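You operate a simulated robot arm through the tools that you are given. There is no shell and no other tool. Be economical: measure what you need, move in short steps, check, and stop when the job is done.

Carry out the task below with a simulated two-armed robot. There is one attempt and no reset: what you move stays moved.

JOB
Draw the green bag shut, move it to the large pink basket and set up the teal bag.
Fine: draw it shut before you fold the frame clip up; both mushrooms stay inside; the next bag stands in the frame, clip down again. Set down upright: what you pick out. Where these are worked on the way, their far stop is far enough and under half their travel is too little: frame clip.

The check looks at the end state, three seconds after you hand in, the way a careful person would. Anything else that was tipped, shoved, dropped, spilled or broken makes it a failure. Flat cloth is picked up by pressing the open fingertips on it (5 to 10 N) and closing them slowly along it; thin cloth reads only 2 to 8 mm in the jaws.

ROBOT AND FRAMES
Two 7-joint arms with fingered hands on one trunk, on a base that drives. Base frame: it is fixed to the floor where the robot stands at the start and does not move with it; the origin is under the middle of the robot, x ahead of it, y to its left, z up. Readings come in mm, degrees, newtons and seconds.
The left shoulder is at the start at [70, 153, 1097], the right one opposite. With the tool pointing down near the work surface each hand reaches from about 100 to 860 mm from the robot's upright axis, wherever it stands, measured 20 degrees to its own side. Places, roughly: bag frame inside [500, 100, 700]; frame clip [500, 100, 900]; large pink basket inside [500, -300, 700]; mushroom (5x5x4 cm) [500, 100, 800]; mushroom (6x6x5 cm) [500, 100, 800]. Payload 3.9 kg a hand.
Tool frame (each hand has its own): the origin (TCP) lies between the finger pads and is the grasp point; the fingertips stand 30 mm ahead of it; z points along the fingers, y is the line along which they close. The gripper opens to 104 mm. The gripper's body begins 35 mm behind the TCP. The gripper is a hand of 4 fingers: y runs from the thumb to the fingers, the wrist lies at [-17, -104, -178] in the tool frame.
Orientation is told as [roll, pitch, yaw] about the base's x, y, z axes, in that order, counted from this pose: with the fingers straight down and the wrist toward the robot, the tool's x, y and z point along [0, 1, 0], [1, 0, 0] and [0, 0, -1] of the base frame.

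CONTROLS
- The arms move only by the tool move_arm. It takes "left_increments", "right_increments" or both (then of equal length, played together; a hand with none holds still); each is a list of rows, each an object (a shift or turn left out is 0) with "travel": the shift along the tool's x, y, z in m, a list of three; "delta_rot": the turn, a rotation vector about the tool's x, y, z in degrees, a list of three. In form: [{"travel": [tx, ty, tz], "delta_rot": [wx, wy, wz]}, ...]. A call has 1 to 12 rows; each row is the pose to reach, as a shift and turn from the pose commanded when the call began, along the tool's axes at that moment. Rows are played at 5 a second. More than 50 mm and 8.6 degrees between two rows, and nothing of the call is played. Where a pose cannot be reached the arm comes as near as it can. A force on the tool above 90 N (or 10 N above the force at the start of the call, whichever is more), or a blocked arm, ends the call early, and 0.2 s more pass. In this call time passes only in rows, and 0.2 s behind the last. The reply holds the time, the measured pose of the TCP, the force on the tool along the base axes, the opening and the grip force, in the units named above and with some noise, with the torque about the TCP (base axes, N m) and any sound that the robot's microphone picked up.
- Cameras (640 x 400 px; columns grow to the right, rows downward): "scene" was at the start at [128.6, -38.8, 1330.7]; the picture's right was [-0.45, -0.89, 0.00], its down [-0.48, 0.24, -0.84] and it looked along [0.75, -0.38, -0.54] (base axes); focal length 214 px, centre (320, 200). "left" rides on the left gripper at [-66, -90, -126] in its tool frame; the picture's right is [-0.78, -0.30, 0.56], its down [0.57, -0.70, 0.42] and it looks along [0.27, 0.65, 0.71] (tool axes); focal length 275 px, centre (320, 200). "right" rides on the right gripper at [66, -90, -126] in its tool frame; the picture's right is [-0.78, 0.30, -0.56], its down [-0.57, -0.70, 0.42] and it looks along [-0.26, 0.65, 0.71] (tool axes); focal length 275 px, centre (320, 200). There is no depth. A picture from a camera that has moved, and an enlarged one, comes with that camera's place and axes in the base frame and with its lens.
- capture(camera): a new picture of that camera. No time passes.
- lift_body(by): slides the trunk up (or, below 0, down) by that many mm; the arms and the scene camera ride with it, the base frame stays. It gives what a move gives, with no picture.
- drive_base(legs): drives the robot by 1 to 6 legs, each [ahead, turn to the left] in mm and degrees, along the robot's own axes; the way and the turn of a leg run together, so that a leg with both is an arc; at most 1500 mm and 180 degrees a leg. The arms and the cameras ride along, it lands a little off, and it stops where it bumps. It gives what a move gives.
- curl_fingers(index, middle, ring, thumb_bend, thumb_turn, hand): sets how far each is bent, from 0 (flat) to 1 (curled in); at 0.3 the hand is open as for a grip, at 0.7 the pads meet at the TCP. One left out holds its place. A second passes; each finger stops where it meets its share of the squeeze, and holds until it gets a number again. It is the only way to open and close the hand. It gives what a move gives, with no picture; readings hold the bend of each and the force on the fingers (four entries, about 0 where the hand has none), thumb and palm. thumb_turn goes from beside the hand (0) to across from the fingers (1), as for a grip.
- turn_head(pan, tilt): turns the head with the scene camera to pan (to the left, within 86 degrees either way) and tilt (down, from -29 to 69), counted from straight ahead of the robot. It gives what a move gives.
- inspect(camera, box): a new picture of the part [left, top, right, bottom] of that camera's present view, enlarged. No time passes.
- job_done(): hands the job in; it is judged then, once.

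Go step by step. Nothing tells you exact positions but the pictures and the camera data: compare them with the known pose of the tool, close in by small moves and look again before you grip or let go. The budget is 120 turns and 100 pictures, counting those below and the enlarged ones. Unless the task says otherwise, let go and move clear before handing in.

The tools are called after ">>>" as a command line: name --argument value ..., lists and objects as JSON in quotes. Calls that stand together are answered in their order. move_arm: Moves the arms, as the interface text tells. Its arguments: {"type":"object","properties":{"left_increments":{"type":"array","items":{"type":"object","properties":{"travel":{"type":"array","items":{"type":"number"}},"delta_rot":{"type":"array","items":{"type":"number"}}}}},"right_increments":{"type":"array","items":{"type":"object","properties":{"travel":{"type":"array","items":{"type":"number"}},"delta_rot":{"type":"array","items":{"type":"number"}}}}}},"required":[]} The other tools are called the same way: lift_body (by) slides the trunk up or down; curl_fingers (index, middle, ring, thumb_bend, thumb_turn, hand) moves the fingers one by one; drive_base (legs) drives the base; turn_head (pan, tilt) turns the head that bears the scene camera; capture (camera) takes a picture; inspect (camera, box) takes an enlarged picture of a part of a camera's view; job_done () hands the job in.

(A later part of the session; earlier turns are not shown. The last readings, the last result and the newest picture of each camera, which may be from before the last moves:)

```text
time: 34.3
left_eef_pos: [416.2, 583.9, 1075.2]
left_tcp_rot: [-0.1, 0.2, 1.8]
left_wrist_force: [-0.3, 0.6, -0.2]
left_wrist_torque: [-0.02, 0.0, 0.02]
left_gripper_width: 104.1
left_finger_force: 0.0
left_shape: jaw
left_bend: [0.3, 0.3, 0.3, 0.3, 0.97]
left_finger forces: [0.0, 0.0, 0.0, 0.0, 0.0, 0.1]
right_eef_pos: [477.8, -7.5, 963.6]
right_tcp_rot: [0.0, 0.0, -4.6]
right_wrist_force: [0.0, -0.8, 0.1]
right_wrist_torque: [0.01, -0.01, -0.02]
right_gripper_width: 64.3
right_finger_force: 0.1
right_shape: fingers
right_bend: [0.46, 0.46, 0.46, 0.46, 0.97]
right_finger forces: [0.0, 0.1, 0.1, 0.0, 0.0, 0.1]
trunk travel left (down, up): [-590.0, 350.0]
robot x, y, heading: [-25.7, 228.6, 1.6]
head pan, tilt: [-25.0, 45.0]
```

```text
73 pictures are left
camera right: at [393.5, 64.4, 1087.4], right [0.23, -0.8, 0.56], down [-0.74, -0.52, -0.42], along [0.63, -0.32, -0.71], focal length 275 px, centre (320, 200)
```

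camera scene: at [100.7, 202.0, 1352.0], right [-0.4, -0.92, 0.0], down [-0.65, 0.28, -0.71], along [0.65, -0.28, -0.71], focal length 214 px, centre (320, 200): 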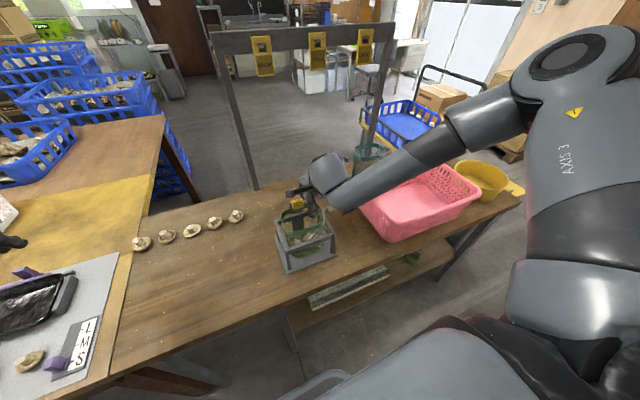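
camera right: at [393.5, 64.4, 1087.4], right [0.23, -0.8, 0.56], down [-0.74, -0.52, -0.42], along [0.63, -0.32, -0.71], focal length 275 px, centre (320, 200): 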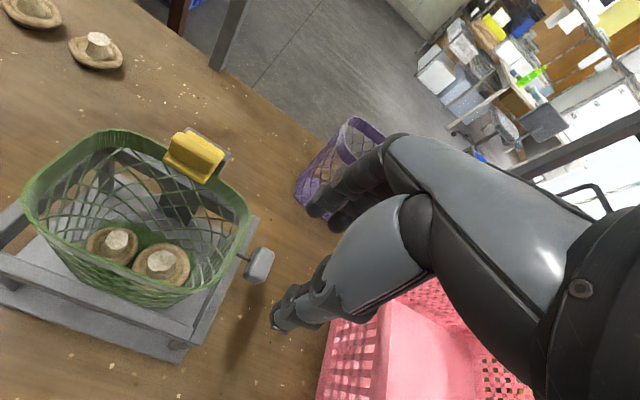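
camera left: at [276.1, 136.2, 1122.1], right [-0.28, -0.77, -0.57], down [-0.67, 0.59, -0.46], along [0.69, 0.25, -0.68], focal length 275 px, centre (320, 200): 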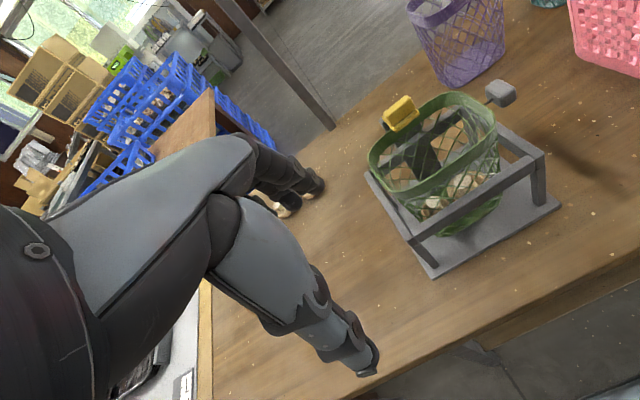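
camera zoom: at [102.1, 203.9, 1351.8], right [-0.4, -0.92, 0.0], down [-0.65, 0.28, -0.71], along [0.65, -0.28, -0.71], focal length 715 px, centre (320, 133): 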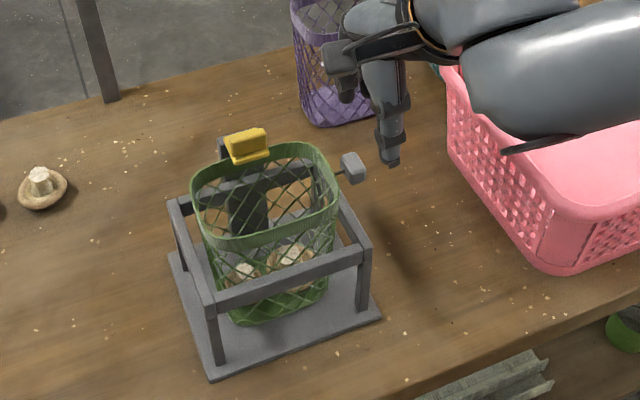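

The toggle measures (476, 11, 892). I descend straddling it with the thumb in front and the fingers behind.

>>> move_arm --right_increments '[{"travel": [0.008, -0.001, 0.02]}, {"travel": [0.008, -0.001, 0.04]}, {"travel": [0.009, -0.001, 0.06]}, {"travel": [0.009, -0.001, 0.07]}]'

>>> inspect --camera "scene" --box '[260, 160, 380, 280]'

>>> inspect --camera "right" --box '[200, 140, 380, 360]'

```text
time: 35.3
left_eef_pos: [415.5, 582.8, 1075.7]
left_tcp_rot: [0.0, 0.0, 1.8]
left_wrist_force: [0.1, -0.2, -0.7]
left_wrist_torque: [-0.01, -0.01, -0.01]
left_gripper_width: 104.1
left_finger_force: 0.0
left_shape: jaw
left_bend: [0.3, 0.3, 0.3, 0.3, 0.97]
left_finger forces: [0.0, 0.1, 0.1, 0.1, 0.1, 0.1]
right_eef_pos: [478.4, 0.4, 892.9]
right_tcp_rot: [0.1, 0.0, -4.5]
right_wrist_force: [-0.1, -0.5, -0.1]
right_wrist_torque: [0.0, 0.04, -0.02]
right_gripper_width: 64.1
right_finger_force: 0.0
right_shape: fingers
right_bend: [0.46, 0.46, 0.46, 0.46, 0.97]
right_finger forces: [0.0, 0.0, 0.1, 0.0, 0.0, 0.1]
trunk travel left (down, up): [-590.0, 350.0]
robot x, y, heading: [-24.1, 229.1, 1.7]
head pan, tilt: [-25.0, 45.0]
```

```text
3.33 times, centred on (320, 220) of scene
camera zoom: at [101.0, 202.2, 1351.9], right [-0.4, -0.92, 0.0], down [-0.65, 0.28, -0.71], along [0.65, -0.28, -0.71], focal length 715 px, centre (320, 133)
```

zoom: 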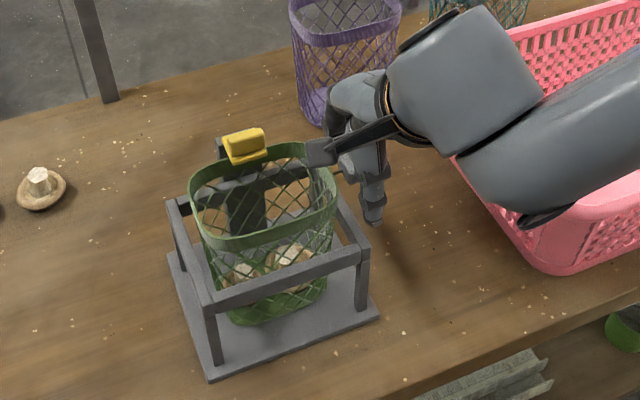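

```text
1.82 times, centred on (290, 250) of right
camera zoom: at [393.1, 73.4, 1015.8], right [0.23, -0.8, 0.56], down [-0.74, -0.51, -0.43], along [0.63, -0.32, -0.71], focal length 500 px, centre (374, 109)
```

zoom: 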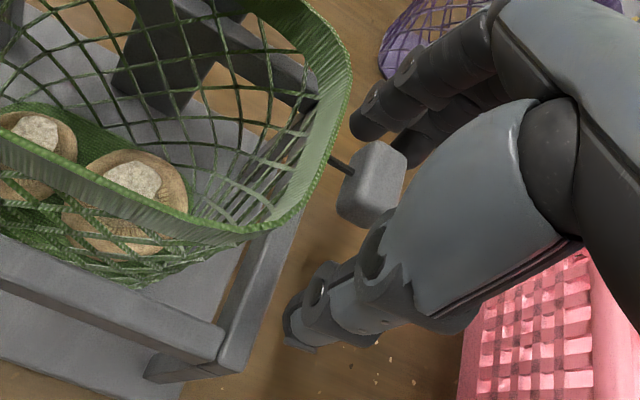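

The toggle sits between thumb and fingers; I close on it.

>>> curl_fingers --hand "right" --index 0.72 --middle 0.72 --ring 0.72 --thumb_bend 0.72

>>> inspect --camera "right" --box '[200, 140, 380, 360]'

```text
time: 36.3
left_eef_pos: [416.2, 582.3, 1075.5]
left_tcp_rot: [0.0, 0.1, 1.8]
left_wrist_force: [0.3, 0.2, 0.7]
left_wrist_torque: [0.02, 0.01, 0.04]
left_gripper_width: 104.0
left_finger_force: 0.1
left_shape: jaw
left_bend: [0.3, 0.3, 0.3, 0.3, 0.97]
left_finger forces: [0.0, 0.0, 0.0, 0.0, 0.0, 0.1]
right_eef_pos: [476.4, 1.3, 892.6]
right_tcp_rot: [0.2, 0.0, -4.6]
right_wrist_force: [-0.1, 0.8, -0.2]
right_wrist_torque: [0.04, 0.02, 0.03]
right_gripper_width: 13.8
right_finger_force: 8.2
right_shape: fingers
right_bend: [0.71, 0.72, 0.72, 0.66, 0.97]
right_finger forces: [8.1, 0.0, 0.0, 0.1, 7.8, 0.0]
trunk travel left (down, up): [-590.0, 350.0]
robot x, y, heading: [-21.1, 229.1, 1.7]
head pan, tilt: [-25.0, 45.0]
```

```text
1.82 times, centred on (290, 250) of right
camera zoom: at [392.9, 73.1, 1015.9], right [0.23, -0.8, 0.56], down [-0.74, -0.51, -0.43], along [0.63, -0.32, -0.71], focal length 500 px, centre (374, 109)
```

zoom: 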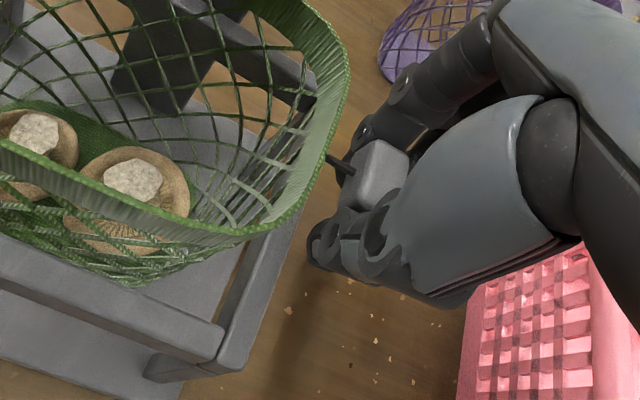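

Index and thumb hold the toggle; I firm the grip and begin pulling toward −y.

>>> curl_fingers --hand "right" --index 0.85 --thumb_bend 0.8

>>> move_arm --right_increments '[{"travel": [-0.01, 0, 0]}, {"travel": [-0.02, 0, 0]}, {"travel": [-0.03, 0, 0]}, {"travel": [-0.04, 0, 0]}]'

>>> inspect --camera "scene" --box '[260, 160, 380, 280]'

```text
time: 37.3
left_eef_pos: [415.9, 582.4, 1075.9]
left_tcp_rot: [0.0, 0.0, 1.7]
left_wrist_force: [-0.7, -0.1, -0.6]
left_wrist_torque: [0.02, -0.02, -0.02]
left_gripper_width: 104.0
left_finger_force: 0.2
left_shape: jaw
left_bend: [0.3, 0.3, 0.3, 0.3, 0.97]
left_finger forces: [0.0, 0.0, 0.1, 0.0, 0.1, 0.0]
right_eef_pos: [478.0, 0.8, 891.2]
right_tcp_rot: [0.1, 0.0, -4.5]
right_wrist_force: [-0.5, -0.2, -1.4]
right_wrist_torque: [0.0, 0.1, 0.04]
right_gripper_width: 0.0
right_finger_force: 8.6
right_shape: fingers
right_bend: [0.83, 0.72, 0.72, 0.76, 0.97]
right_finger forces: [12.2, 0.0, 0.1, 0.0, 5.0, 0.1]
trunk travel left (down, up): [-590.0, 350.0]
robot x, y, heading: [-23.9, 231.4, 1.6]
head pan, tilt: [-25.0, 45.0]
```

```text
time: 38.3
left_eef_pos: [415.2, 580.9, 1076.8]
left_tcp_rot: [0.0, -0.1, 1.6]
left_wrist_force: [0.4, 0.3, 0.3]
left_wrist_torque: [0.0, 0.01, -0.01]
left_gripper_width: 103.7
left_finger_force: 0.1
left_shape: jaw
left_bend: [0.3, 0.3, 0.3, 0.3, 0.97]
left_finger forces: [0.0, 0.0, 0.0, 0.1, 0.0, 0.1]
right_eef_pos: [474.2, -41.4, 892.9]
right_tcp_rot: [0.1, 0.0, -4.5]
right_wrist_force: [1.0, -0.3, 0.2]
right_wrist_torque: [0.03, 0.02, -0.05]
right_gripper_width: 0.4
right_finger_force: 3.8
right_shape: fingers
right_bend: [0.84, 0.72, 0.72, 0.76, 0.97]
right_finger forces: [4.2, 0.0, 0.1, 0.0, 3.9, 0.0]
trunk travel left (down, up): [-590.0, 350.0]
robot x, y, heading: [-21.2, 232.3, 1.7]
head pan, tilt: [-25.0, 45.0]
```

```text
3.33 times, centred on (320, 220) of scene
camera zoom: at [100.3, 201.2, 1352.0], right [-0.4, -0.92, 0.0], down [-0.65, 0.28, -0.71], along [0.65, -0.28, -0.71], focal length 715 px, centre (320, 133)
```

zoom: 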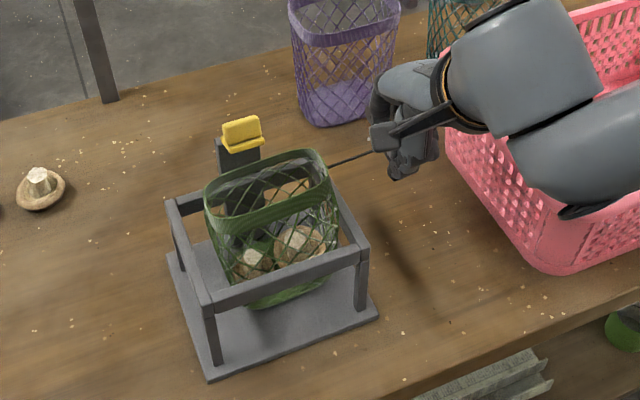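

The cord is drawing and the mouth is narrowing. I continue pulling.

>>> move_arm --right_increments '[{"travel": [-0.01, 0, 0]}, {"travel": [-0.02, 0, 0]}, {"travel": [-0.03, 0, 0]}, {"travel": [-0.04, 0, 0]}]'

>>> inspect --camera "scene" --box '[260, 160, 380, 280]'

```text
time: 39.3
left_eef_pos: [415.5, 581.7, 1075.0]
left_tcp_rot: [0.0, 0.0, 1.8]
left_wrist_force: [-0.4, 0.1, -0.5]
left_wrist_torque: [-0.01, -0.02, 0.0]
left_gripper_width: 103.7
left_finger_force: 0.0
left_shape: jaw
left_bend: [0.3, 0.3, 0.3, 0.3, 0.97]
left_finger forces: [0.0, 0.0, 0.1, 0.0, 0.0, 0.0]
right_eef_pos: [469.4, -78.1, 891.9]
right_tcp_rot: [0.1, -0.1, -4.5]
right_wrist_force: [0.2, 3.0, -1.2]
right_wrist_torque: [-0.03, 0.11, 0.05]
right_gripper_width: 0.9
right_finger_force: 3.6
right_shape: fingers
right_bend: [0.84, 0.72, 0.72, 0.76, 0.97]
right_finger forces: [4.4, 0.1, 0.0, 0.1, 3.2, 0.1]
trunk travel left (down, up): [-590.0, 350.0]
robot x, y, heading: [-19.4, 233.9, 1.6]
head pan, tilt: [-25.0, 45.0]
```

```text
3.33 times, centred on (320, 220) of scene
camera zoom: at [100.8, 202.2, 1351.9], right [-0.4, -0.92, 0.0], down [-0.65, 0.28, -0.71], along [0.65, -0.28, -0.71], focal length 715 px, centre (320, 133)
```

zoom: 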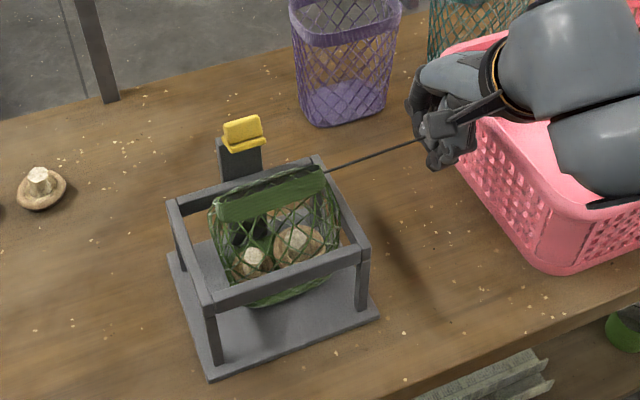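

The mouth is nearly flat. I pull on in small steps until the stop is felt.

>>> move_arm --right_increments '[{"travel": [-0.005, 0, 0]}, {"travel": [-0.01, 0, 0]}, {"travel": [-0.015, 0, 0]}]'

>>> inspect --camera "scene" --box '[260, 160, 380, 280]'

```text
time: 40.1
left_eef_pos: [416.3, 582.0, 1075.3]
left_tcp_rot: [0.1, 0.1, 1.8]
left_wrist_force: [-0.3, 0.4, 0.2]
left_wrist_torque: [0.0, 0.0, -0.03]
left_gripper_width: 103.7
left_finger_force: 0.0
left_shape: jaw
left_bend: [0.3, 0.3, 0.3, 0.3, 0.97]
left_finger forces: [0.0, 0.1, 0.0, 0.0, 0.1, 0.0]
right_eef_pos: [469.5, -93.5, 892.9]
right_tcp_rot: [0.0, 0.0, -4.7]
right_wrist_force: [-0.5, 0.3, 0.5]
right_wrist_torque: [0.01, -0.01, 0.0]
right_gripper_width: 1.1
right_finger_force: 0.0
right_shape: fingers
right_bend: [0.84, 0.72, 0.72, 0.75, 0.97]
right_finger forces: [0.1, 0.0, 0.1, 0.1, 0.0, 0.0]
trunk travel left (down, up): [-590.0, 350.0]
robot x, y, heading: [-21.4, 232.2, 1.6]
head pan, tilt: [-25.0, 45.0]
```

```text
3.33 times, centred on (320, 220) of scene
camera zoom: at [100.5, 202.1, 1352.0], right [-0.4, -0.92, 0.0], down [-0.65, 0.28, -0.71], along [0.65, -0.28, -0.71], focal length 715 px, centre (320, 133)
```

zoom: 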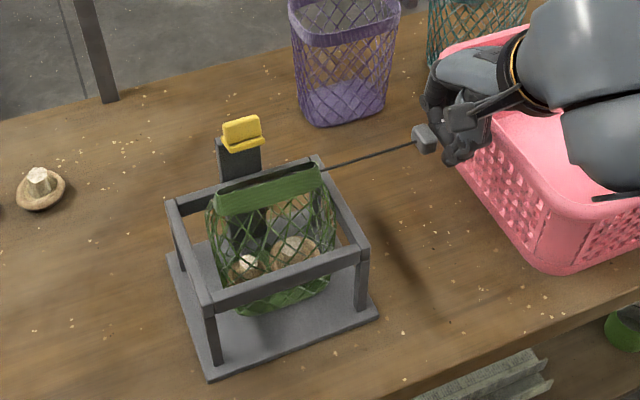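

The toggle slipped out, with the mouth now a flat slit. I check closely whether it is fully shut.

>>> inspect --camera "scene" --box '[295, 180, 350, 230]'

>>> capture --camera "right"

```text
8.00 times, centred on (322, 205) of scene
camera zoom: at [100.5, 202.1, 1352.0], right [-0.4, -0.92, 0.0], down [-0.65, 0.28, -0.71], along [0.65, -0.28, -0.71], focal length 1716 px, centre (300, 160)
```

zoom: 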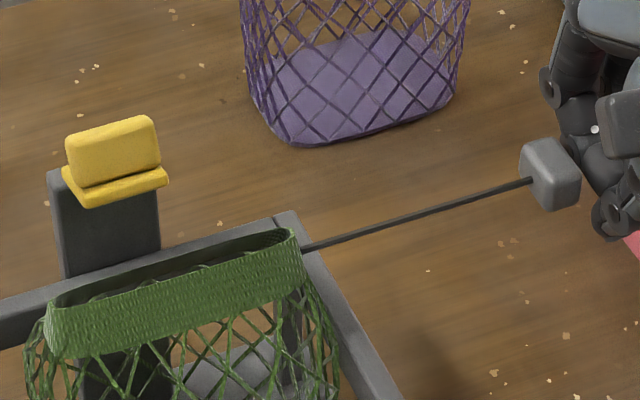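

```text
65 pictures are left
camera right: at [384.5, -22.2, 1016.8], right [0.23, -0.8, 0.56], down [-0.74, -0.51, -0.43], along [0.63, -0.32, -0.71], focal length 275 px, centre (320, 200)
```

right: 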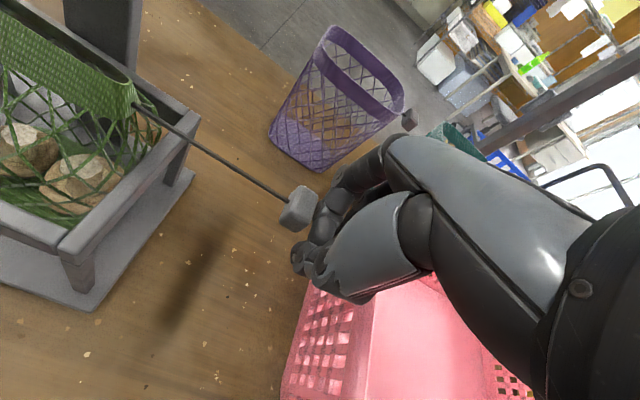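

There is still a narrow slit, so I regrip the toggle (now near (476, −62, 893)) more centrally and pull further.

>>> curl_fingers --hand "right" --index 0.46 --middle 0.46 --ring 0.46 --thumb_bend 0.46

>>> move_arm --right_increments '[{"travel": [0.01, 0.002, 0]}, {"travel": [0.02, 0.005, 0.0]}, {"travel": [0.029, 0.008, 0.0]}]'

>>> inspect --camera "right" --box '[200, 140, 380, 300]'

```text
time: 41.1
left_eef_pos: [416.3, 582.1, 1075.8]
left_tcp_rot: [0.0, 0.0, 1.8]
left_wrist_force: [0.2, 0.6, -0.1]
left_wrist_torque: [0.0, 0.04, -0.03]
left_gripper_width: 103.8
left_finger_force: 0.1
left_shape: jaw
left_bend: [0.3, 0.3, 0.3, 0.3, 0.97]
left_finger forces: [0.1, 0.0, 0.0, 0.0, 0.0, 0.1]
right_eef_pos: [468.8, -94.3, 891.2]
right_tcp_rot: [0.1, 0.1, -4.5]
right_wrist_force: [0.1, 0.5, -0.2]
right_wrist_torque: [0.01, 0.0, 0.0]
right_gripper_width: 63.5
right_finger_force: 0.0
right_shape: fingers
right_bend: [0.46, 0.46, 0.46, 0.46, 0.97]
right_finger forces: [0.0, 0.0, 0.0, 0.0, 0.0, 0.0]
trunk travel left (down, up): [-590.0, 350.0]
robot x, y, heading: [-21.2, 231.4, 1.8]
head pan, tilt: [-25.0, 45.0]
```

```text
time: 41.9
left_eef_pos: [416.1, 583.0, 1076.3]
left_tcp_rot: [0.0, 0.1, 1.8]
left_wrist_force: [-0.5, -1.1, -0.1]
left_wrist_torque: [0.0, -0.01, 0.0]
left_gripper_width: 104.1
left_finger_force: 0.0
left_shape: jaw
left_bend: [0.3, 0.3, 0.3, 0.3, 0.97]
left_finger forces: [0.0, 0.1, 0.0, 0.0, 0.0, 0.0]
right_eef_pos: [480.6, -66.3, 892.6]
right_tcp_rot: [0.1, 0.0, -4.6]
right_wrist_force: [-0.3, 0.0, 0.9]
right_wrist_torque: [0.0, 0.0, -0.01]
right_gripper_width: 63.5
right_finger_force: 0.1
right_shape: fingers
right_bend: [0.46, 0.46, 0.46, 0.46, 0.97]
right_finger forces: [0.0, 0.0, 0.1, 0.0, 0.0, 0.1]
trunk travel left (down, up): [-590.0, 350.0]
robot x, y, heading: [-22.3, 236.5, 1.7]
head pan, tilt: [-25.0, 45.0]
```

```text
2.50 times, centred on (290, 220) of right
camera zoom: at [395.5, 6.1, 1016.2], right [0.23, -0.8, 0.56], down [-0.74, -0.51, -0.43], along [0.63, -0.32, -0.71], focal length 688 px, centre (395, 150)
```

zoom: 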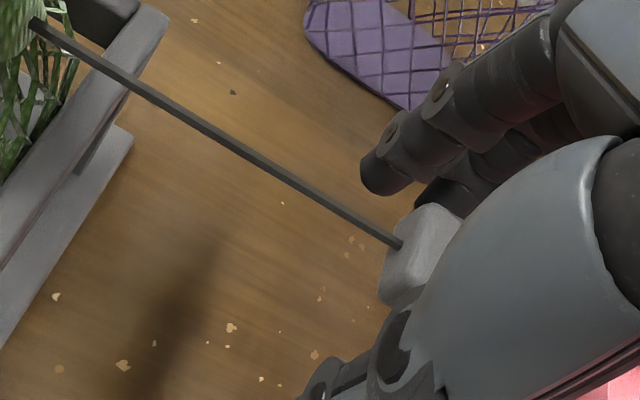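

Toggle is between them; I shift 7 mm more inward and close.

>>> move_arm --right_increments '[{"travel": [0.007, -0.004, 0]}]'

>>> curl_fingers --hand "right" --index 0.74 --middle 0.74 --ring 0.74 --thumb_bend 0.74

>>> inspect --camera "right" --box '[200, 140, 380, 300]'

```text
time: 42.3
left_eef_pos: [415.4, 582.5, 1076.0]
left_tcp_rot: [0.0, 0.0, 1.7]
left_wrist_force: [-0.4, 0.3, 0.1]
left_wrist_torque: [0.0, -0.01, -0.01]
left_gripper_width: 104.1
left_finger_force: 0.1
left_shape: jaw
left_bend: [0.3, 0.3, 0.3, 0.3, 0.97]
left_finger forces: [0.0, 0.0, 0.0, 0.0, 0.0, 0.1]
right_eef_pos: [476.0, -58.8, 891.8]
right_tcp_rot: [0.1, 0.0, -4.7]
right_wrist_force: [-0.7, 0.4, -0.2]
right_wrist_torque: [-0.03, 0.05, -0.01]
right_gripper_width: 63.4
right_finger_force: 0.0
right_shape: fingers
right_bend: [0.46, 0.46, 0.46, 0.46, 0.97]
right_finger forces: [0.1, 0.0, 0.1, 0.0, 0.1, 0.0]
trunk travel left (down, up): [-590.0, 350.0]
robot x, y, heading: [-21.4, 230.2, 1.7]
head pan, tilt: [-25.0, 45.0]
```

```text
time: 43.3
left_eef_pos: [415.9, 582.7, 1076.3]
left_tcp_rot: [0.0, 0.0, 1.8]
left_wrist_force: [-0.9, -0.4, -0.4]
left_wrist_torque: [0.0, 0.0, -0.01]
left_gripper_width: 103.7
left_finger_force: 0.1
left_shape: jaw
left_bend: [0.3, 0.3, 0.3, 0.3, 0.97]
left_finger forces: [0.0, 0.0, 0.0, 0.0, 0.0, 0.1]
right_eef_pos: [476.9, -58.8, 892.9]
right_tcp_rot: [0.2, 0.0, -4.6]
right_wrist_force: [-0.6, 0.5, -0.1]
right_wrist_torque: [0.02, 0.0, -0.02]
right_gripper_width: 0.1
right_finger_force: 0.9
right_shape: fingers
right_bend: [0.73, 0.74, 0.74, 0.72, 0.97]
right_finger forces: [0.0, 0.8, 0.0, 0.0, 1.0, 0.1]
trunk travel left (down, up): [-590.0, 350.0]
robot x, y, heading: [-26.4, 231.2, 1.9]
head pan, tilt: [-25.0, 45.0]
```

```text
2.50 times, centred on (290, 220) of right
camera zoom: at [391.6, 13.2, 1016.6], right [0.23, -0.8, 0.56], down [-0.74, -0.51, -0.43], along [0.63, -0.32, -0.71], focal length 688 px, centre (395, 150)
```

zoom: 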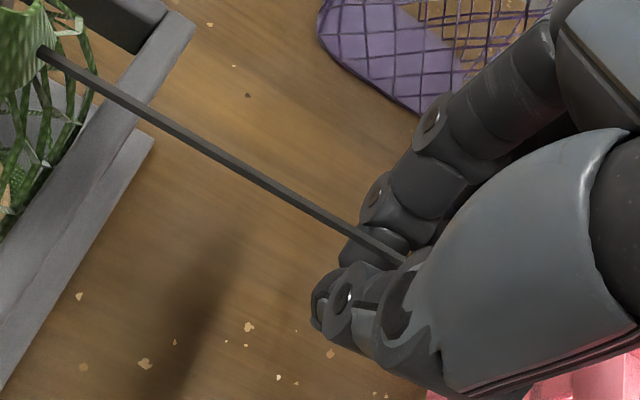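

The fingers have closed around the cord with the toggle caged behind. I pull slowly.

>>> move_arm --right_increments '[{"travel": [-0.006, 0, 0]}, {"travel": [-0.012, 0, 0]}, {"travel": [-0.018, 0, 0]}, {"travel": [-0.024, 0, 0]}]'

>>> inspect --camera "scene" --box '[290, 175, 380, 235]'

```text
time: 44.3
left_eef_pos: [418.3, 585.6, 1073.8]
left_tcp_rot: [-0.2, 0.1, 1.7]
left_wrist_force: [-0.8, 0.5, -0.6]
left_wrist_torque: [-0.01, 0.02, 0.02]
left_gripper_width: 104.1
left_finger_force: 0.0
left_shape: jaw
left_bend: [0.3, 0.3, 0.3, 0.3, 0.97]
left_finger forces: [0.1, 0.0, 0.0, 0.0, 0.0, 0.0]
right_eef_pos: [474.0, -78.0, 892.9]
right_tcp_rot: [0.1, 0.2, -4.4]
right_wrist_force: [7.0, 25.4, -9.6]
right_wrist_torque: [-0.01, -0.03, -0.2]
right_gripper_width: 0.0
right_finger_force: 13.7
right_shape: fingers
right_bend: [0.73, 0.74, 0.74, 0.72, 0.92]
right_finger forces: [8.8, 2.3, 0.1, 0.0, 17.3, 0.1]
trunk travel left (down, up): [-590.0, 350.0]
robot x, y, heading: [-23.1, 230.5, 1.9]
head pan, tilt: [-25.0, 45.0]
```

```text
6.67 times, centred on (335, 205) of scene
camera zoom: at [103.5, 207.0, 1351.7], right [-0.39, -0.92, 0.0], down [-0.65, 0.27, -0.71], along [0.65, -0.28, -0.71], focal length 1430 px, centre (220, 167)
```

zoom: 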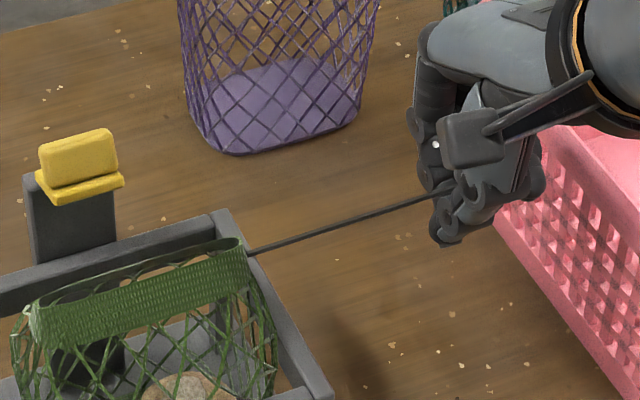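

The cord is at its stop (25 N) and the mouth is shut. I slacken, release and rise.

>>> move_arm --right_increments '[{"travel": [0.01, 0, 0]}, {"travel": [0.02, 0, 0]}]'

>>> curl_fingers --hand "right" --index 0.3 --middle 0.3 --ring 0.3 --thumb_bend 0.3

>>> move_arm --right_increments '[{"travel": [0, 0, -0.03]}, {"travel": [0, 0, -0.06]}, {"travel": [0, 0, -0.1]}]'

>>> inspect --camera "scene" --box '[280, 165, 370, 245]'

>>> capture --camera "right"

```text
time: 44.9
left_eef_pos: [416.2, 583.4, 1075.6]
left_tcp_rot: [0.0, 0.0, 1.8]
left_wrist_force: [-0.8, 1.0, -0.2]
left_wrist_torque: [-0.02, -0.03, 0.01]
left_gripper_width: 103.7
left_finger_force: 0.1
left_shape: jaw
left_bend: [0.3, 0.3, 0.3, 0.3, 0.97]
left_finger forces: [0.0, 0.0, 0.1, 0.1, 0.0, 0.1]
right_eef_pos: [476.6, -64.5, 890.3]
right_tcp_rot: [-0.1, -0.1, -4.8]
right_wrist_force: [0.2, 2.2, -0.5]
right_wrist_torque: [0.0, 0.01, -0.03]
right_gripper_width: 0.0
right_finger_force: 2.5
right_shape: fingers
right_bend: [0.73, 0.74, 0.74, 0.72, 0.94]
right_finger forces: [0.4, 1.6, 0.0, 0.0, 3.4, 0.1]
trunk travel left (down, up): [-590.0, 350.0]
robot x, y, heading: [-21.1, 235.8, 1.7]
head pan, tilt: [-25.0, 45.0]
```

```text
time: 45.9
left_eef_pos: [416.1, 582.2, 1076.5]
left_tcp_rot: [0.0, 0.0, 1.8]
left_wrist_force: [-0.6, 0.6, 0.3]
left_wrist_torque: [-0.02, -0.01, 0.03]
left_gripper_width: 103.7
left_finger_force: 0.0
left_shape: jaw
left_bend: [0.3, 0.3, 0.3, 0.3, 0.97]
left_finger forces: [0.1, 0.0, 0.0, 0.0, 0.0, 0.1]
right_eef_pos: [476.6, -62.1, 890.9]
right_tcp_rot: [0.1, -0.1, -4.6]
right_wrist_force: [-1.3, -0.2, 0.6]
right_wrist_torque: [0.01, 0.03, 0.01]
right_gripper_width: 104.1
right_finger_force: 0.0
right_shape: fingers
right_bend: [0.3, 0.3, 0.3, 0.3, 0.97]
right_finger forces: [0.0, 0.0, 0.0, 0.0, 0.0, 0.1]
trunk travel left (down, up): [-590.0, 350.0]
robot x, y, heading: [-19.7, 233.4, 2.0]
head pan, tilt: [-25.0, 45.0]
```

```text
time: 46.7
left_eef_pos: [416.2, 581.6, 1075.7]
left_tcp_rot: [0.0, -0.1, 1.6]
left_wrist_force: [-0.1, 0.3, -0.2]
left_wrist_torque: [-0.02, 0.0, -0.02]
left_gripper_width: 103.9
left_finger_force: 0.0
left_shape: jaw
left_bend: [0.3, 0.3, 0.3, 0.3, 0.97]
left_finger forces: [0.1, 0.0, 0.0, 0.1, 0.0, 0.0]
right_eef_pos: [476.9, -62.9, 989.0]
right_tcp_rot: [0.1, 0.1, -4.5]
right_wrist_force: [1.1, -0.8, 1.0]
right_wrist_torque: [-0.01, -0.01, -0.01]
right_gripper_width: 104.2
right_finger_force: 0.0
right_shape: fingers
right_bend: [0.3, 0.3, 0.3, 0.3, 0.97]
right_finger forces: [0.1, 0.0, 0.0, 0.0, 0.0, 0.0]
trunk travel left (down, up): [-590.0, 350.0]
robot x, y, heading: [-25.7, 228.4, 1.9]
head pan, tilt: [-25.0, 45.0]
```

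```text
5.00 times, centred on (325, 205) of scene
camera zoom: at [100.5, 201.2, 1351.9], right [-0.4, -0.92, 0.0], down [-0.65, 0.28, -0.71], along [0.65, -0.28, -0.71], focal length 1072 px, centre (295, 175)
```

zoom: 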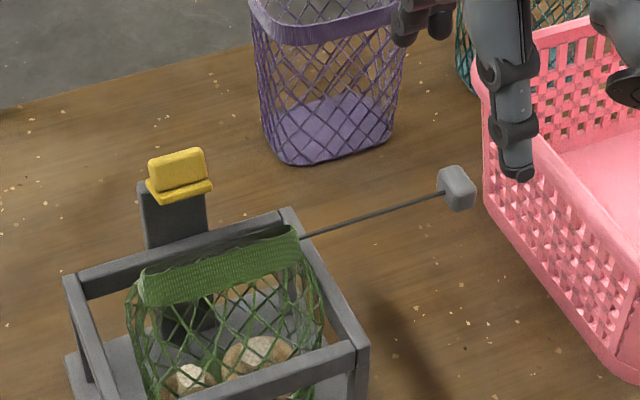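

```text
60 pictures are left
camera right: at [391.7, 8.8, 1113.6], right [0.23, -0.8, 0.56], down [-0.75, -0.51, -0.42], along [0.62, -0.31, -0.71], focal length 275 px, centre (320, 200)
```

right: 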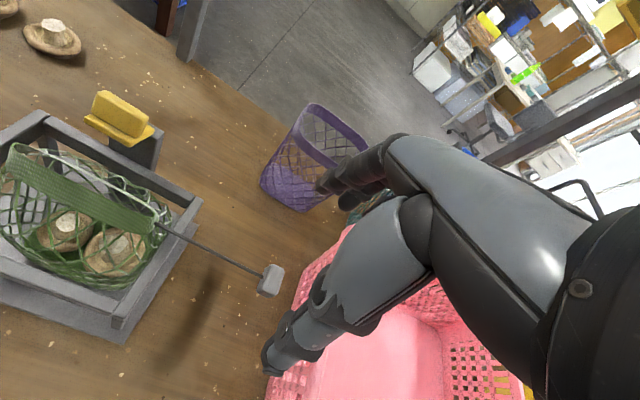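

The bag is shut. Now a close look at the clip, at about (519, 92, 921).

>>> inspect --camera "right" --box '[50, 60, 210, 180]'

>>> inspect --camera "scene" --box '[295, 185, 335, 215]'

```text
3.33 times, centred on (130, 120) of right
camera zoom: at [391.7, 8.8, 1113.6], right [0.23, -0.8, 0.56], down [-0.75, -0.51, -0.42], along [0.62, -0.31, -0.71], focal length 918 px, centre (953, 467)
```

zoom: 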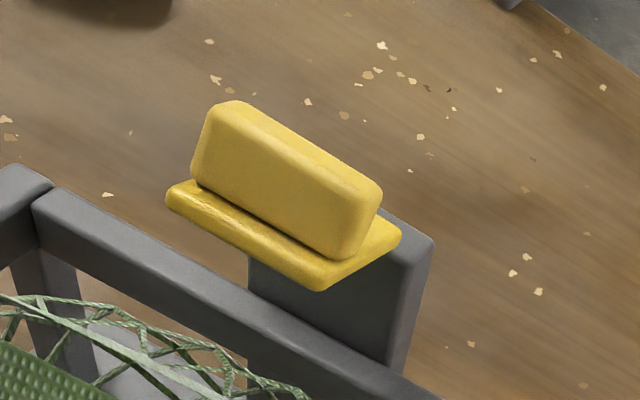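

```text
13.33 times, centred on (315, 200) of scene
camera zoom: at [100.5, 201.2, 1351.9], right [-0.4, -0.92, 0.0], down [-0.65, 0.28, -0.71], along [0.65, -0.28, -0.71], focal length 2860 px, centre (387, 200)
```

zoom: 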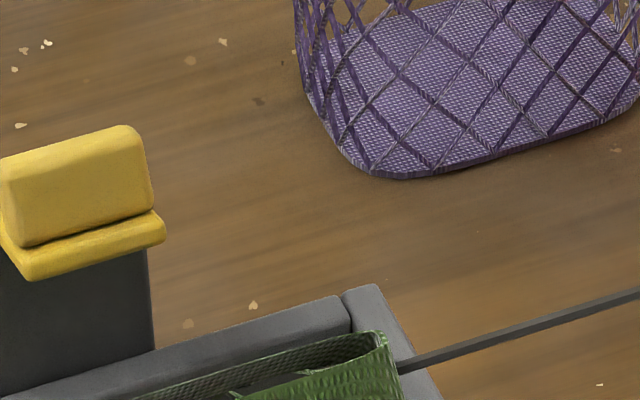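

The clip is a plate on the post with an upright knob, overhanging the bag side by about 10 mm. I plan to hook the thumb tip under the overhang and swing it up and back; I open the fingers wide and move over in front of it.

>>> curl_fingers --hand "right" --index 0.1 --middle 0.1 --ring 0.1 --thumb_bend 0.46

>>> move_arm --right_increments '[{"travel": [0.04, 0.008, -0.01]}, {"travel": [0.08, 0.016, -0.01]}, {"travel": [0.12, 0.024, -0.01]}, {"travel": [0.157, 0.03, -0.005]}]'

>>> inspect --camera "scene" --box '[270, 155, 370, 245]'

>>> capture --camera "right"

```text
time: 47.7
left_eef_pos: [415.5, 583.0, 1075.9]
left_tcp_rot: [0.0, 0.0, 1.9]
left_wrist_force: [0.7, 0.0, -0.7]
left_wrist_torque: [-0.04, -0.02, 0.01]
left_gripper_width: 104.1
left_finger_force: 0.0
left_shape: jaw
left_bend: [0.3, 0.3, 0.3, 0.3, 0.97]
left_finger forces: [0.1, 0.0, 0.0, 0.0, 0.0, 0.0]
right_eef_pos: [477.1, -63.4, 989.9]
right_tcp_rot: [0.1, 0.0, -4.7]
right_wrist_force: [0.2, -0.3, -0.4]
right_wrist_torque: [0.04, 0.03, 0.0]
right_gripper_width: 112.4
right_finger_force: 0.1
right_shape: fingers
right_bend: [0.1, 0.1, 0.1, 0.46, 0.97]
right_finger forces: [0.1, 0.0, 0.0, 0.0, 0.1, 0.0]
trunk travel left (down, up): [-590.0, 350.0]
robot x, y, heading: [-26.0, 231.4, 1.8]
head pan, tilt: [-25.0, 45.0]
```

```text
time: 48.7
left_eef_pos: [417.8, 583.6, 1074.2]
left_tcp_rot: [-0.2, 0.1, 1.7]
left_wrist_force: [0.2, 0.4, 0.4]
left_wrist_torque: [0.0, 0.02, 0.01]
left_gripper_width: 103.6
left_finger_force: 0.0
left_shape: jaw
left_bend: [0.3, 0.3, 0.3, 0.3, 0.97]
left_finger forces: [0.0, 0.0, 0.1, 0.0, 0.1, 0.0]
right_eef_pos: [520.5, 91.4, 995.8]
right_tcp_rot: [0.2, 0.1, -4.7]
right_wrist_force: [0.3, -0.1, 0.4]
right_wrist_torque: [-0.02, 0.02, 0.0]
right_gripper_width: 112.5
right_finger_force: 0.0
right_shape: fingers
right_bend: [0.1, 0.1, 0.1, 0.46, 0.97]
right_finger forces: [0.0, 0.0, 0.0, 0.1, 0.0, 0.0]
trunk travel left (down, up): [-590.0, 350.0]
robot x, y, heading: [-24.5, 229.7, 1.6]
head pan, tilt: [-25.0, 45.0]
```

```text
4.44 times, centred on (320, 200) of scene
camera zoom: at [102.1, 203.5, 1351.8], right [-0.39, -0.92, 0.0], down [-0.65, 0.28, -0.71], along [0.65, -0.28, -0.71], focal length 953 px, centre (320, 200)
```

zoom: 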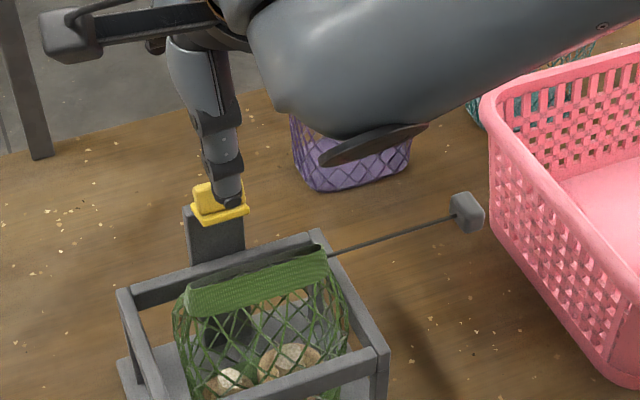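

```text
56 pictures are left
camera right: at [435.7, 163.9, 1120.5], right [0.23, -0.8, 0.56], down [-0.75, -0.51, -0.42], along [0.62, -0.32, -0.71], focal length 275 px, centre (320, 200)
```

right: 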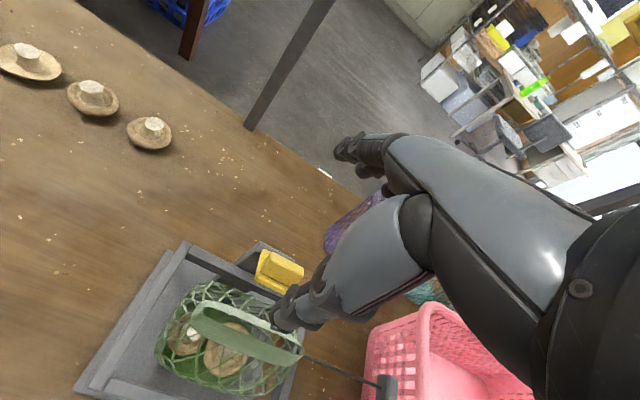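

The thumb tip is in front of the clip at about (485, 96, 955). I descend in front of it.

>>> move_arm --right_increments '[{"travel": [0, 0.0, 0.02]}, {"travel": [0, 0, 0.04]}, {"travel": [0, 0, 0.055]}]'

>>> inspect --camera "scene" --box '[290, 175, 350, 225]'

>>> inspect --camera "right" --box '[190, 200, 350, 360]'

```text
time: 49.5
left_eef_pos: [414.6, 581.5, 1075.7]
left_tcp_rot: [0.1, 0.0, 1.8]
left_wrist_force: [-0.6, 0.9, 1.1]
left_wrist_torque: [0.01, -0.02, 0.01]
left_gripper_width: 104.0
left_finger_force: 0.0
left_shape: jaw
left_bend: [0.3, 0.3, 0.3, 0.3, 0.97]
left_finger forces: [0.0, 0.0, 0.0, 0.0, 0.0, 0.1]
right_eef_pos: [520.0, 89.9, 942.4]
right_tcp_rot: [0.1, -0.1, -4.7]
right_wrist_force: [0.5, 0.1, -0.2]
right_wrist_torque: [0.0, 0.0, -0.02]
right_gripper_width: 112.3
right_finger_force: 0.0
right_shape: fingers
right_bend: [0.1, 0.1, 0.1, 0.46, 0.97]
right_finger forces: [0.0, 0.0, 0.0, 0.0, 0.1, 0.0]
trunk travel left (down, up): [-590.0, 350.0]
robot x, y, heading: [-15.7, 231.9, 1.7]
head pan, tilt: [-25.0, 45.0]
```

```text
8.00 times, centred on (320, 200) of scene
camera zoom: at [100.8, 201.6, 1352.0], right [-0.4, -0.92, 0.0], down [-0.65, 0.28, -0.71], along [0.65, -0.28, -0.71], focal length 1716 px, centre (320, 200)
```

zoom: 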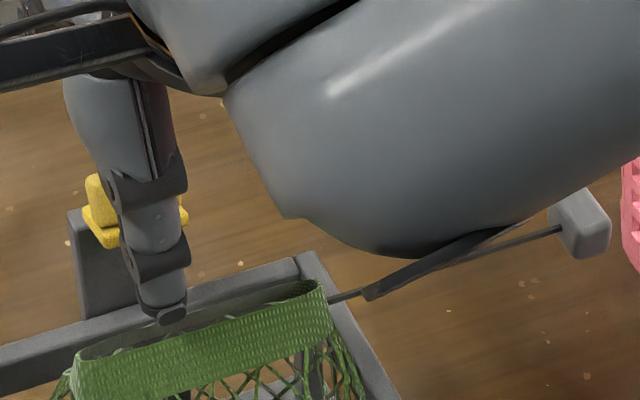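

```text
2.50 times, centred on (270, 280) of right
camera zoom: at [436.1, 162.1, 1066.3], right [0.23, -0.8, 0.56], down [-0.74, -0.51, -0.43], along [0.63, -0.32, -0.71], focal length 688 px, centre (445, 0)
```

zoom: 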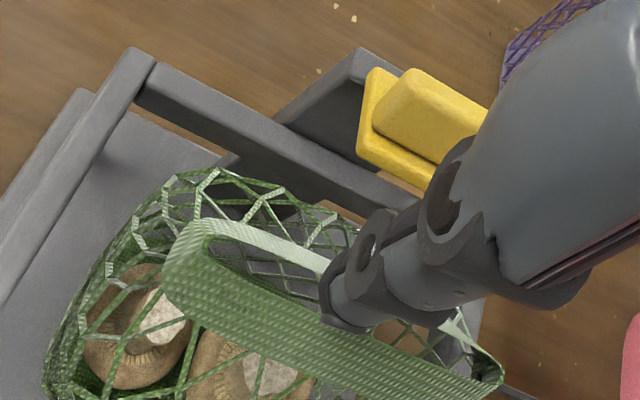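

The thumb tip is just in front of and slightly below the clip plate. I move it forward under the lip, then lift.

>>> move_arm --right_increments '[{"travel": [0, 0.006, 0.006]}, {"travel": [0, 0.012, 0.006]}, {"travel": [0, 0.018, 0.006]}, {"travel": [0, 0.024, 0.006]}]'

>>> inspect --camera "scene" --box '[290, 175, 350, 225]'

>>> inspect --camera "right" --box '[190, 200, 350, 360]'

```text
time: 50.5
left_eef_pos: [416.4, 581.6, 1076.0]
left_tcp_rot: [0.0, 0.0, 1.8]
left_wrist_force: [0.1, 0.7, -0.1]
left_wrist_torque: [0.01, 0.04, -0.02]
left_gripper_width: 104.0
left_finger_force: 0.1
left_shape: jaw
left_bend: [0.3, 0.3, 0.3, 0.3, 0.97]
left_finger forces: [0.1, 0.1, 0.0, 0.0, 0.0, 0.0]
right_eef_pos: [541.2, 88.8, 936.5]
right_tcp_rot: [0.2, -0.2, -4.6]
right_wrist_force: [-0.3, 0.1, 0.8]
right_wrist_torque: [0.01, 0.03, 0.03]
right_gripper_width: 112.8
right_finger_force: 0.2
right_shape: fingers
right_bend: [0.1, 0.1, 0.1, 0.45, 0.97]
right_finger forces: [0.1, 0.1, 0.1, 0.1, 0.7, 0.0]
trunk travel left (down, up): [-590.0, 350.0]
robot x, y, heading: [-21.5, 233.4, 1.7]
head pan, tilt: [-25.0, 45.0]
```

```text
8.00 times, centred on (320, 200) of scene
camera zoom: at [100.6, 202.0, 1352.0], right [-0.4, -0.92, 0.0], down [-0.65, 0.28, -0.71], along [0.65, -0.28, -0.71], focal length 1716 px, centre (320, 200)
```

zoom: 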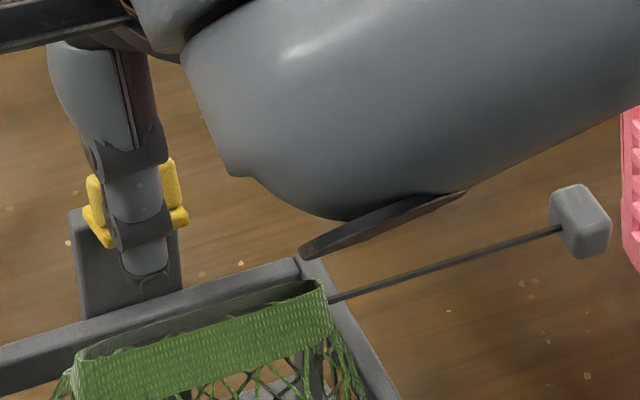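

```text
2.50 times, centred on (270, 280) of right
camera zoom: at [457.3, 161.4, 1060.9], right [0.23, -0.8, 0.56], down [-0.74, -0.51, -0.43], along [0.63, -0.31, -0.71], focal length 688 px, centre (445, 0)
```

zoom: 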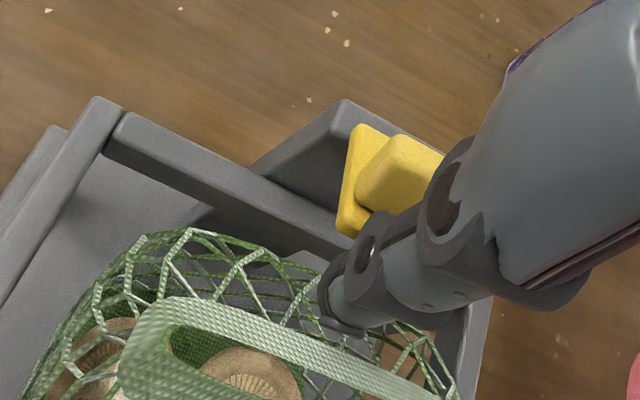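

Light thumb contact now. I continue forward and up in an arc.

>>> move_arm --right_increments '[{"travel": [0, 0.003, -0.004]}, {"travel": [0, 0.005, -0.01]}, {"travel": [0, 0.008, -0.016]}, {"travel": [0, 0.012, -0.022]}]'

>>> inspect --camera "right" --box '[190, 200, 350, 360]'

```text
time: 51.5
left_eef_pos: [416.5, 582.6, 1075.3]
left_tcp_rot: [0.0, 0.0, 1.9]
left_wrist_force: [1.5, 0.1, -0.4]
left_wrist_torque: [-0.01, -0.01, -0.02]
left_gripper_width: 103.8
left_finger_force: 0.0
left_shape: jaw
left_bend: [0.3, 0.3, 0.3, 0.3, 0.97]
left_finger forces: [0.1, 0.1, 0.0, 0.0, 0.0, 0.0]
right_eef_pos: [554.0, 88.2, 957.9]
right_tcp_rot: [0.1, 0.1, -4.6]
right_wrist_force: [0.1, -0.1, 0.6]
right_wrist_torque: [-0.02, 0.0, 0.03]
right_gripper_width: 113.0
right_finger_force: 0.1
right_shape: fingers
right_bend: [0.1, 0.1, 0.1, 0.45, 0.97]
right_finger forces: [0.0, 0.0, 0.0, 0.1, 0.2, 0.0]
trunk travel left (down, up): [-590.0, 350.0]
robot x, y, heading: [-18.3, 228.8, 1.9]
head pan, tilt: [-25.0, 45.0]
```

```text
2.50 times, centred on (270, 280) of right
camera zoom: at [468.6, 160.4, 1081.8], right [0.23, -0.8, 0.56], down [-0.75, -0.51, -0.43], along [0.63, -0.32, -0.71], focal length 688 px, centre (445, 0)
```

zoom: 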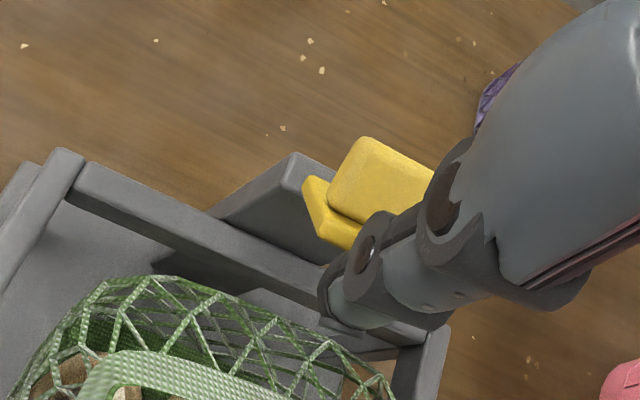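

The clip is moving freely. I check its angle from the scene camera while pushing on.

>>> move_arm --right_increments '[{"travel": [0, 0.008, 0]}, {"travel": [0, 0.016, 0.0]}, {"travel": [0, 0.024, 0]}]'

>>> inspect --camera "scene" --box '[290, 175, 350, 225]'

>>> inspect --camera "right" --box '[190, 200, 350, 360]'

```text
time: 52.3
left_eef_pos: [416.9, 581.6, 1075.5]
left_tcp_rot: [0.0, 0.0, 1.8]
left_wrist_force: [-0.3, -0.5, -0.4]
left_wrist_torque: [0.01, -0.01, 0.06]
left_gripper_width: 103.8
left_finger_force: 0.1
left_shape: jaw
left_bend: [0.3, 0.3, 0.3, 0.3, 0.97]
left_finger forces: [0.1, 0.0, 0.0, 0.1, 0.0, 0.1]
right_eef_pos: [571.5, 78.2, 963.8]
right_tcp_rot: [0.1, 0.0, -4.5]
right_wrist_force: [-0.4, 0.1, -0.7]
right_wrist_torque: [-0.02, 0.0, 0.01]
right_gripper_width: 113.0
right_finger_force: 0.0
right_shape: fingers
right_bend: [0.1, 0.1, 0.1, 0.46, 0.97]
right_finger forces: [0.1, 0.1, 0.1, 0.0, 0.5, 0.1]
right hand out of reach, approached as far as the arm can: row 2, 3
trunk travel left (down, up): [-590.0, 350.0]
robot x, y, heading: [-21.6, 228.4, 1.5]
head pan, tilt: [-25.0, 45.0]
```

```text
8.00 times, centred on (320, 200) of scene
camera zoom: at [100.5, 202.1, 1351.9], right [-0.4, -0.92, 0.0], down [-0.65, 0.28, -0.71], along [0.65, -0.28, -0.71], focal length 1716 px, centre (320, 200)
```

zoom: 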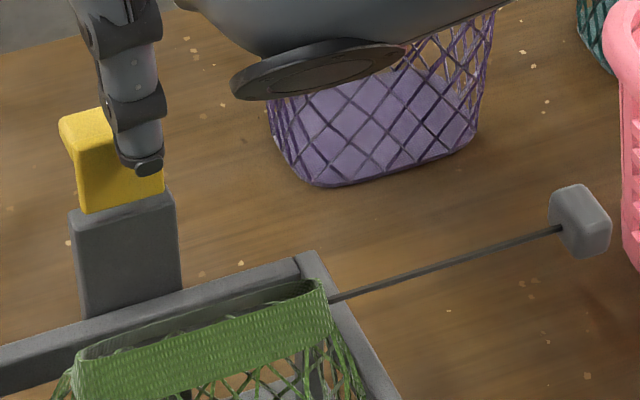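

```text
2.50 times, centred on (270, 280) of right
camera zoom: at [486.6, 151.2, 1087.2], right [0.23, -0.8, 0.56], down [-0.74, -0.51, -0.43], along [0.63, -0.31, -0.71], focal length 688 px, centre (445, 0)
```

zoom: 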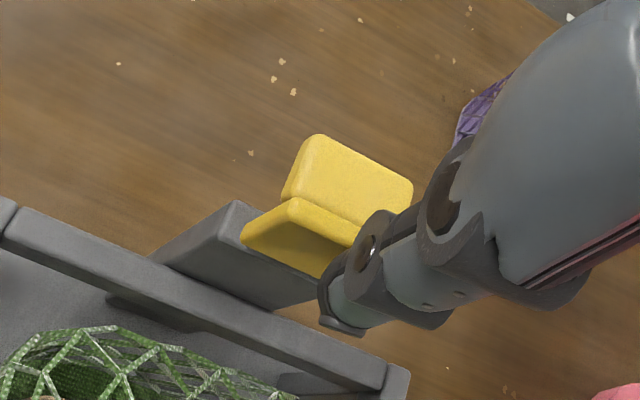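

The clip stands nearly vertical. I curl the thumb to push it on to its far stop.

>>> curl_fingers --hand "right" --thumb_bend 0.65

>>> inspect --camera "scene" --box '[290, 175, 350, 225]'

```text
time: 53.3
left_eef_pos: [413.4, 581.9, 1076.8]
left_tcp_rot: [0.0, -0.1, 1.7]
left_wrist_force: [-0.5, -0.2, -0.6]
left_wrist_torque: [-0.02, -0.01, -0.01]
left_gripper_width: 103.8
left_finger_force: 0.0
left_shape: jaw
left_bend: [0.3, 0.3, 0.3, 0.3, 0.97]
left_finger forces: [0.1, 0.0, 0.0, 0.1, 0.0, 0.1]
right_eef_pos: [570.5, 78.7, 963.3]
right_tcp_rot: [0.0, -0.2, -4.5]
right_wrist_force: [-13.2, -0.5, -2.0]
right_wrist_torque: [-0.01, 0.32, 0.12]
right_gripper_width: 107.7
right_finger_force: 6.5
right_shape: fingers
right_bend: [0.1, 0.1, 0.1, 0.53, 0.97]
right_finger forces: [0.1, 0.0, 0.0, 0.0, 13.0, 0.0]
trunk travel left (down, up): [-590.0, 350.0]
robot x, y, heading: [-21.7, 235.1, 1.7]
head pan, tilt: [-25.0, 45.0]
```

```text
8.00 times, centred on (320, 200) of scene
camera zoom: at [97.9, 201.9, 1352.2], right [-0.4, -0.92, 0.0], down [-0.65, 0.28, -0.71], along [0.65, -0.28, -0.71], focal length 1716 px, centre (320, 200)
```

zoom: 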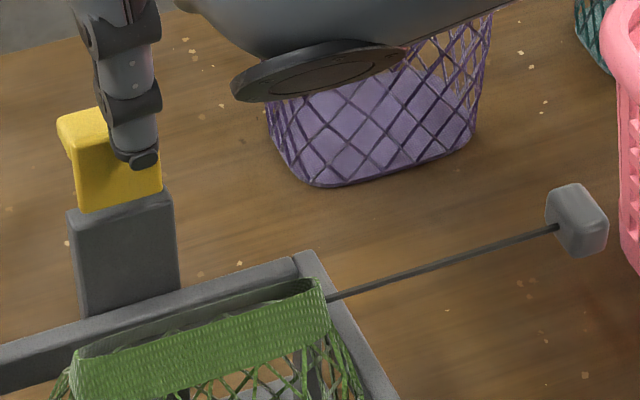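

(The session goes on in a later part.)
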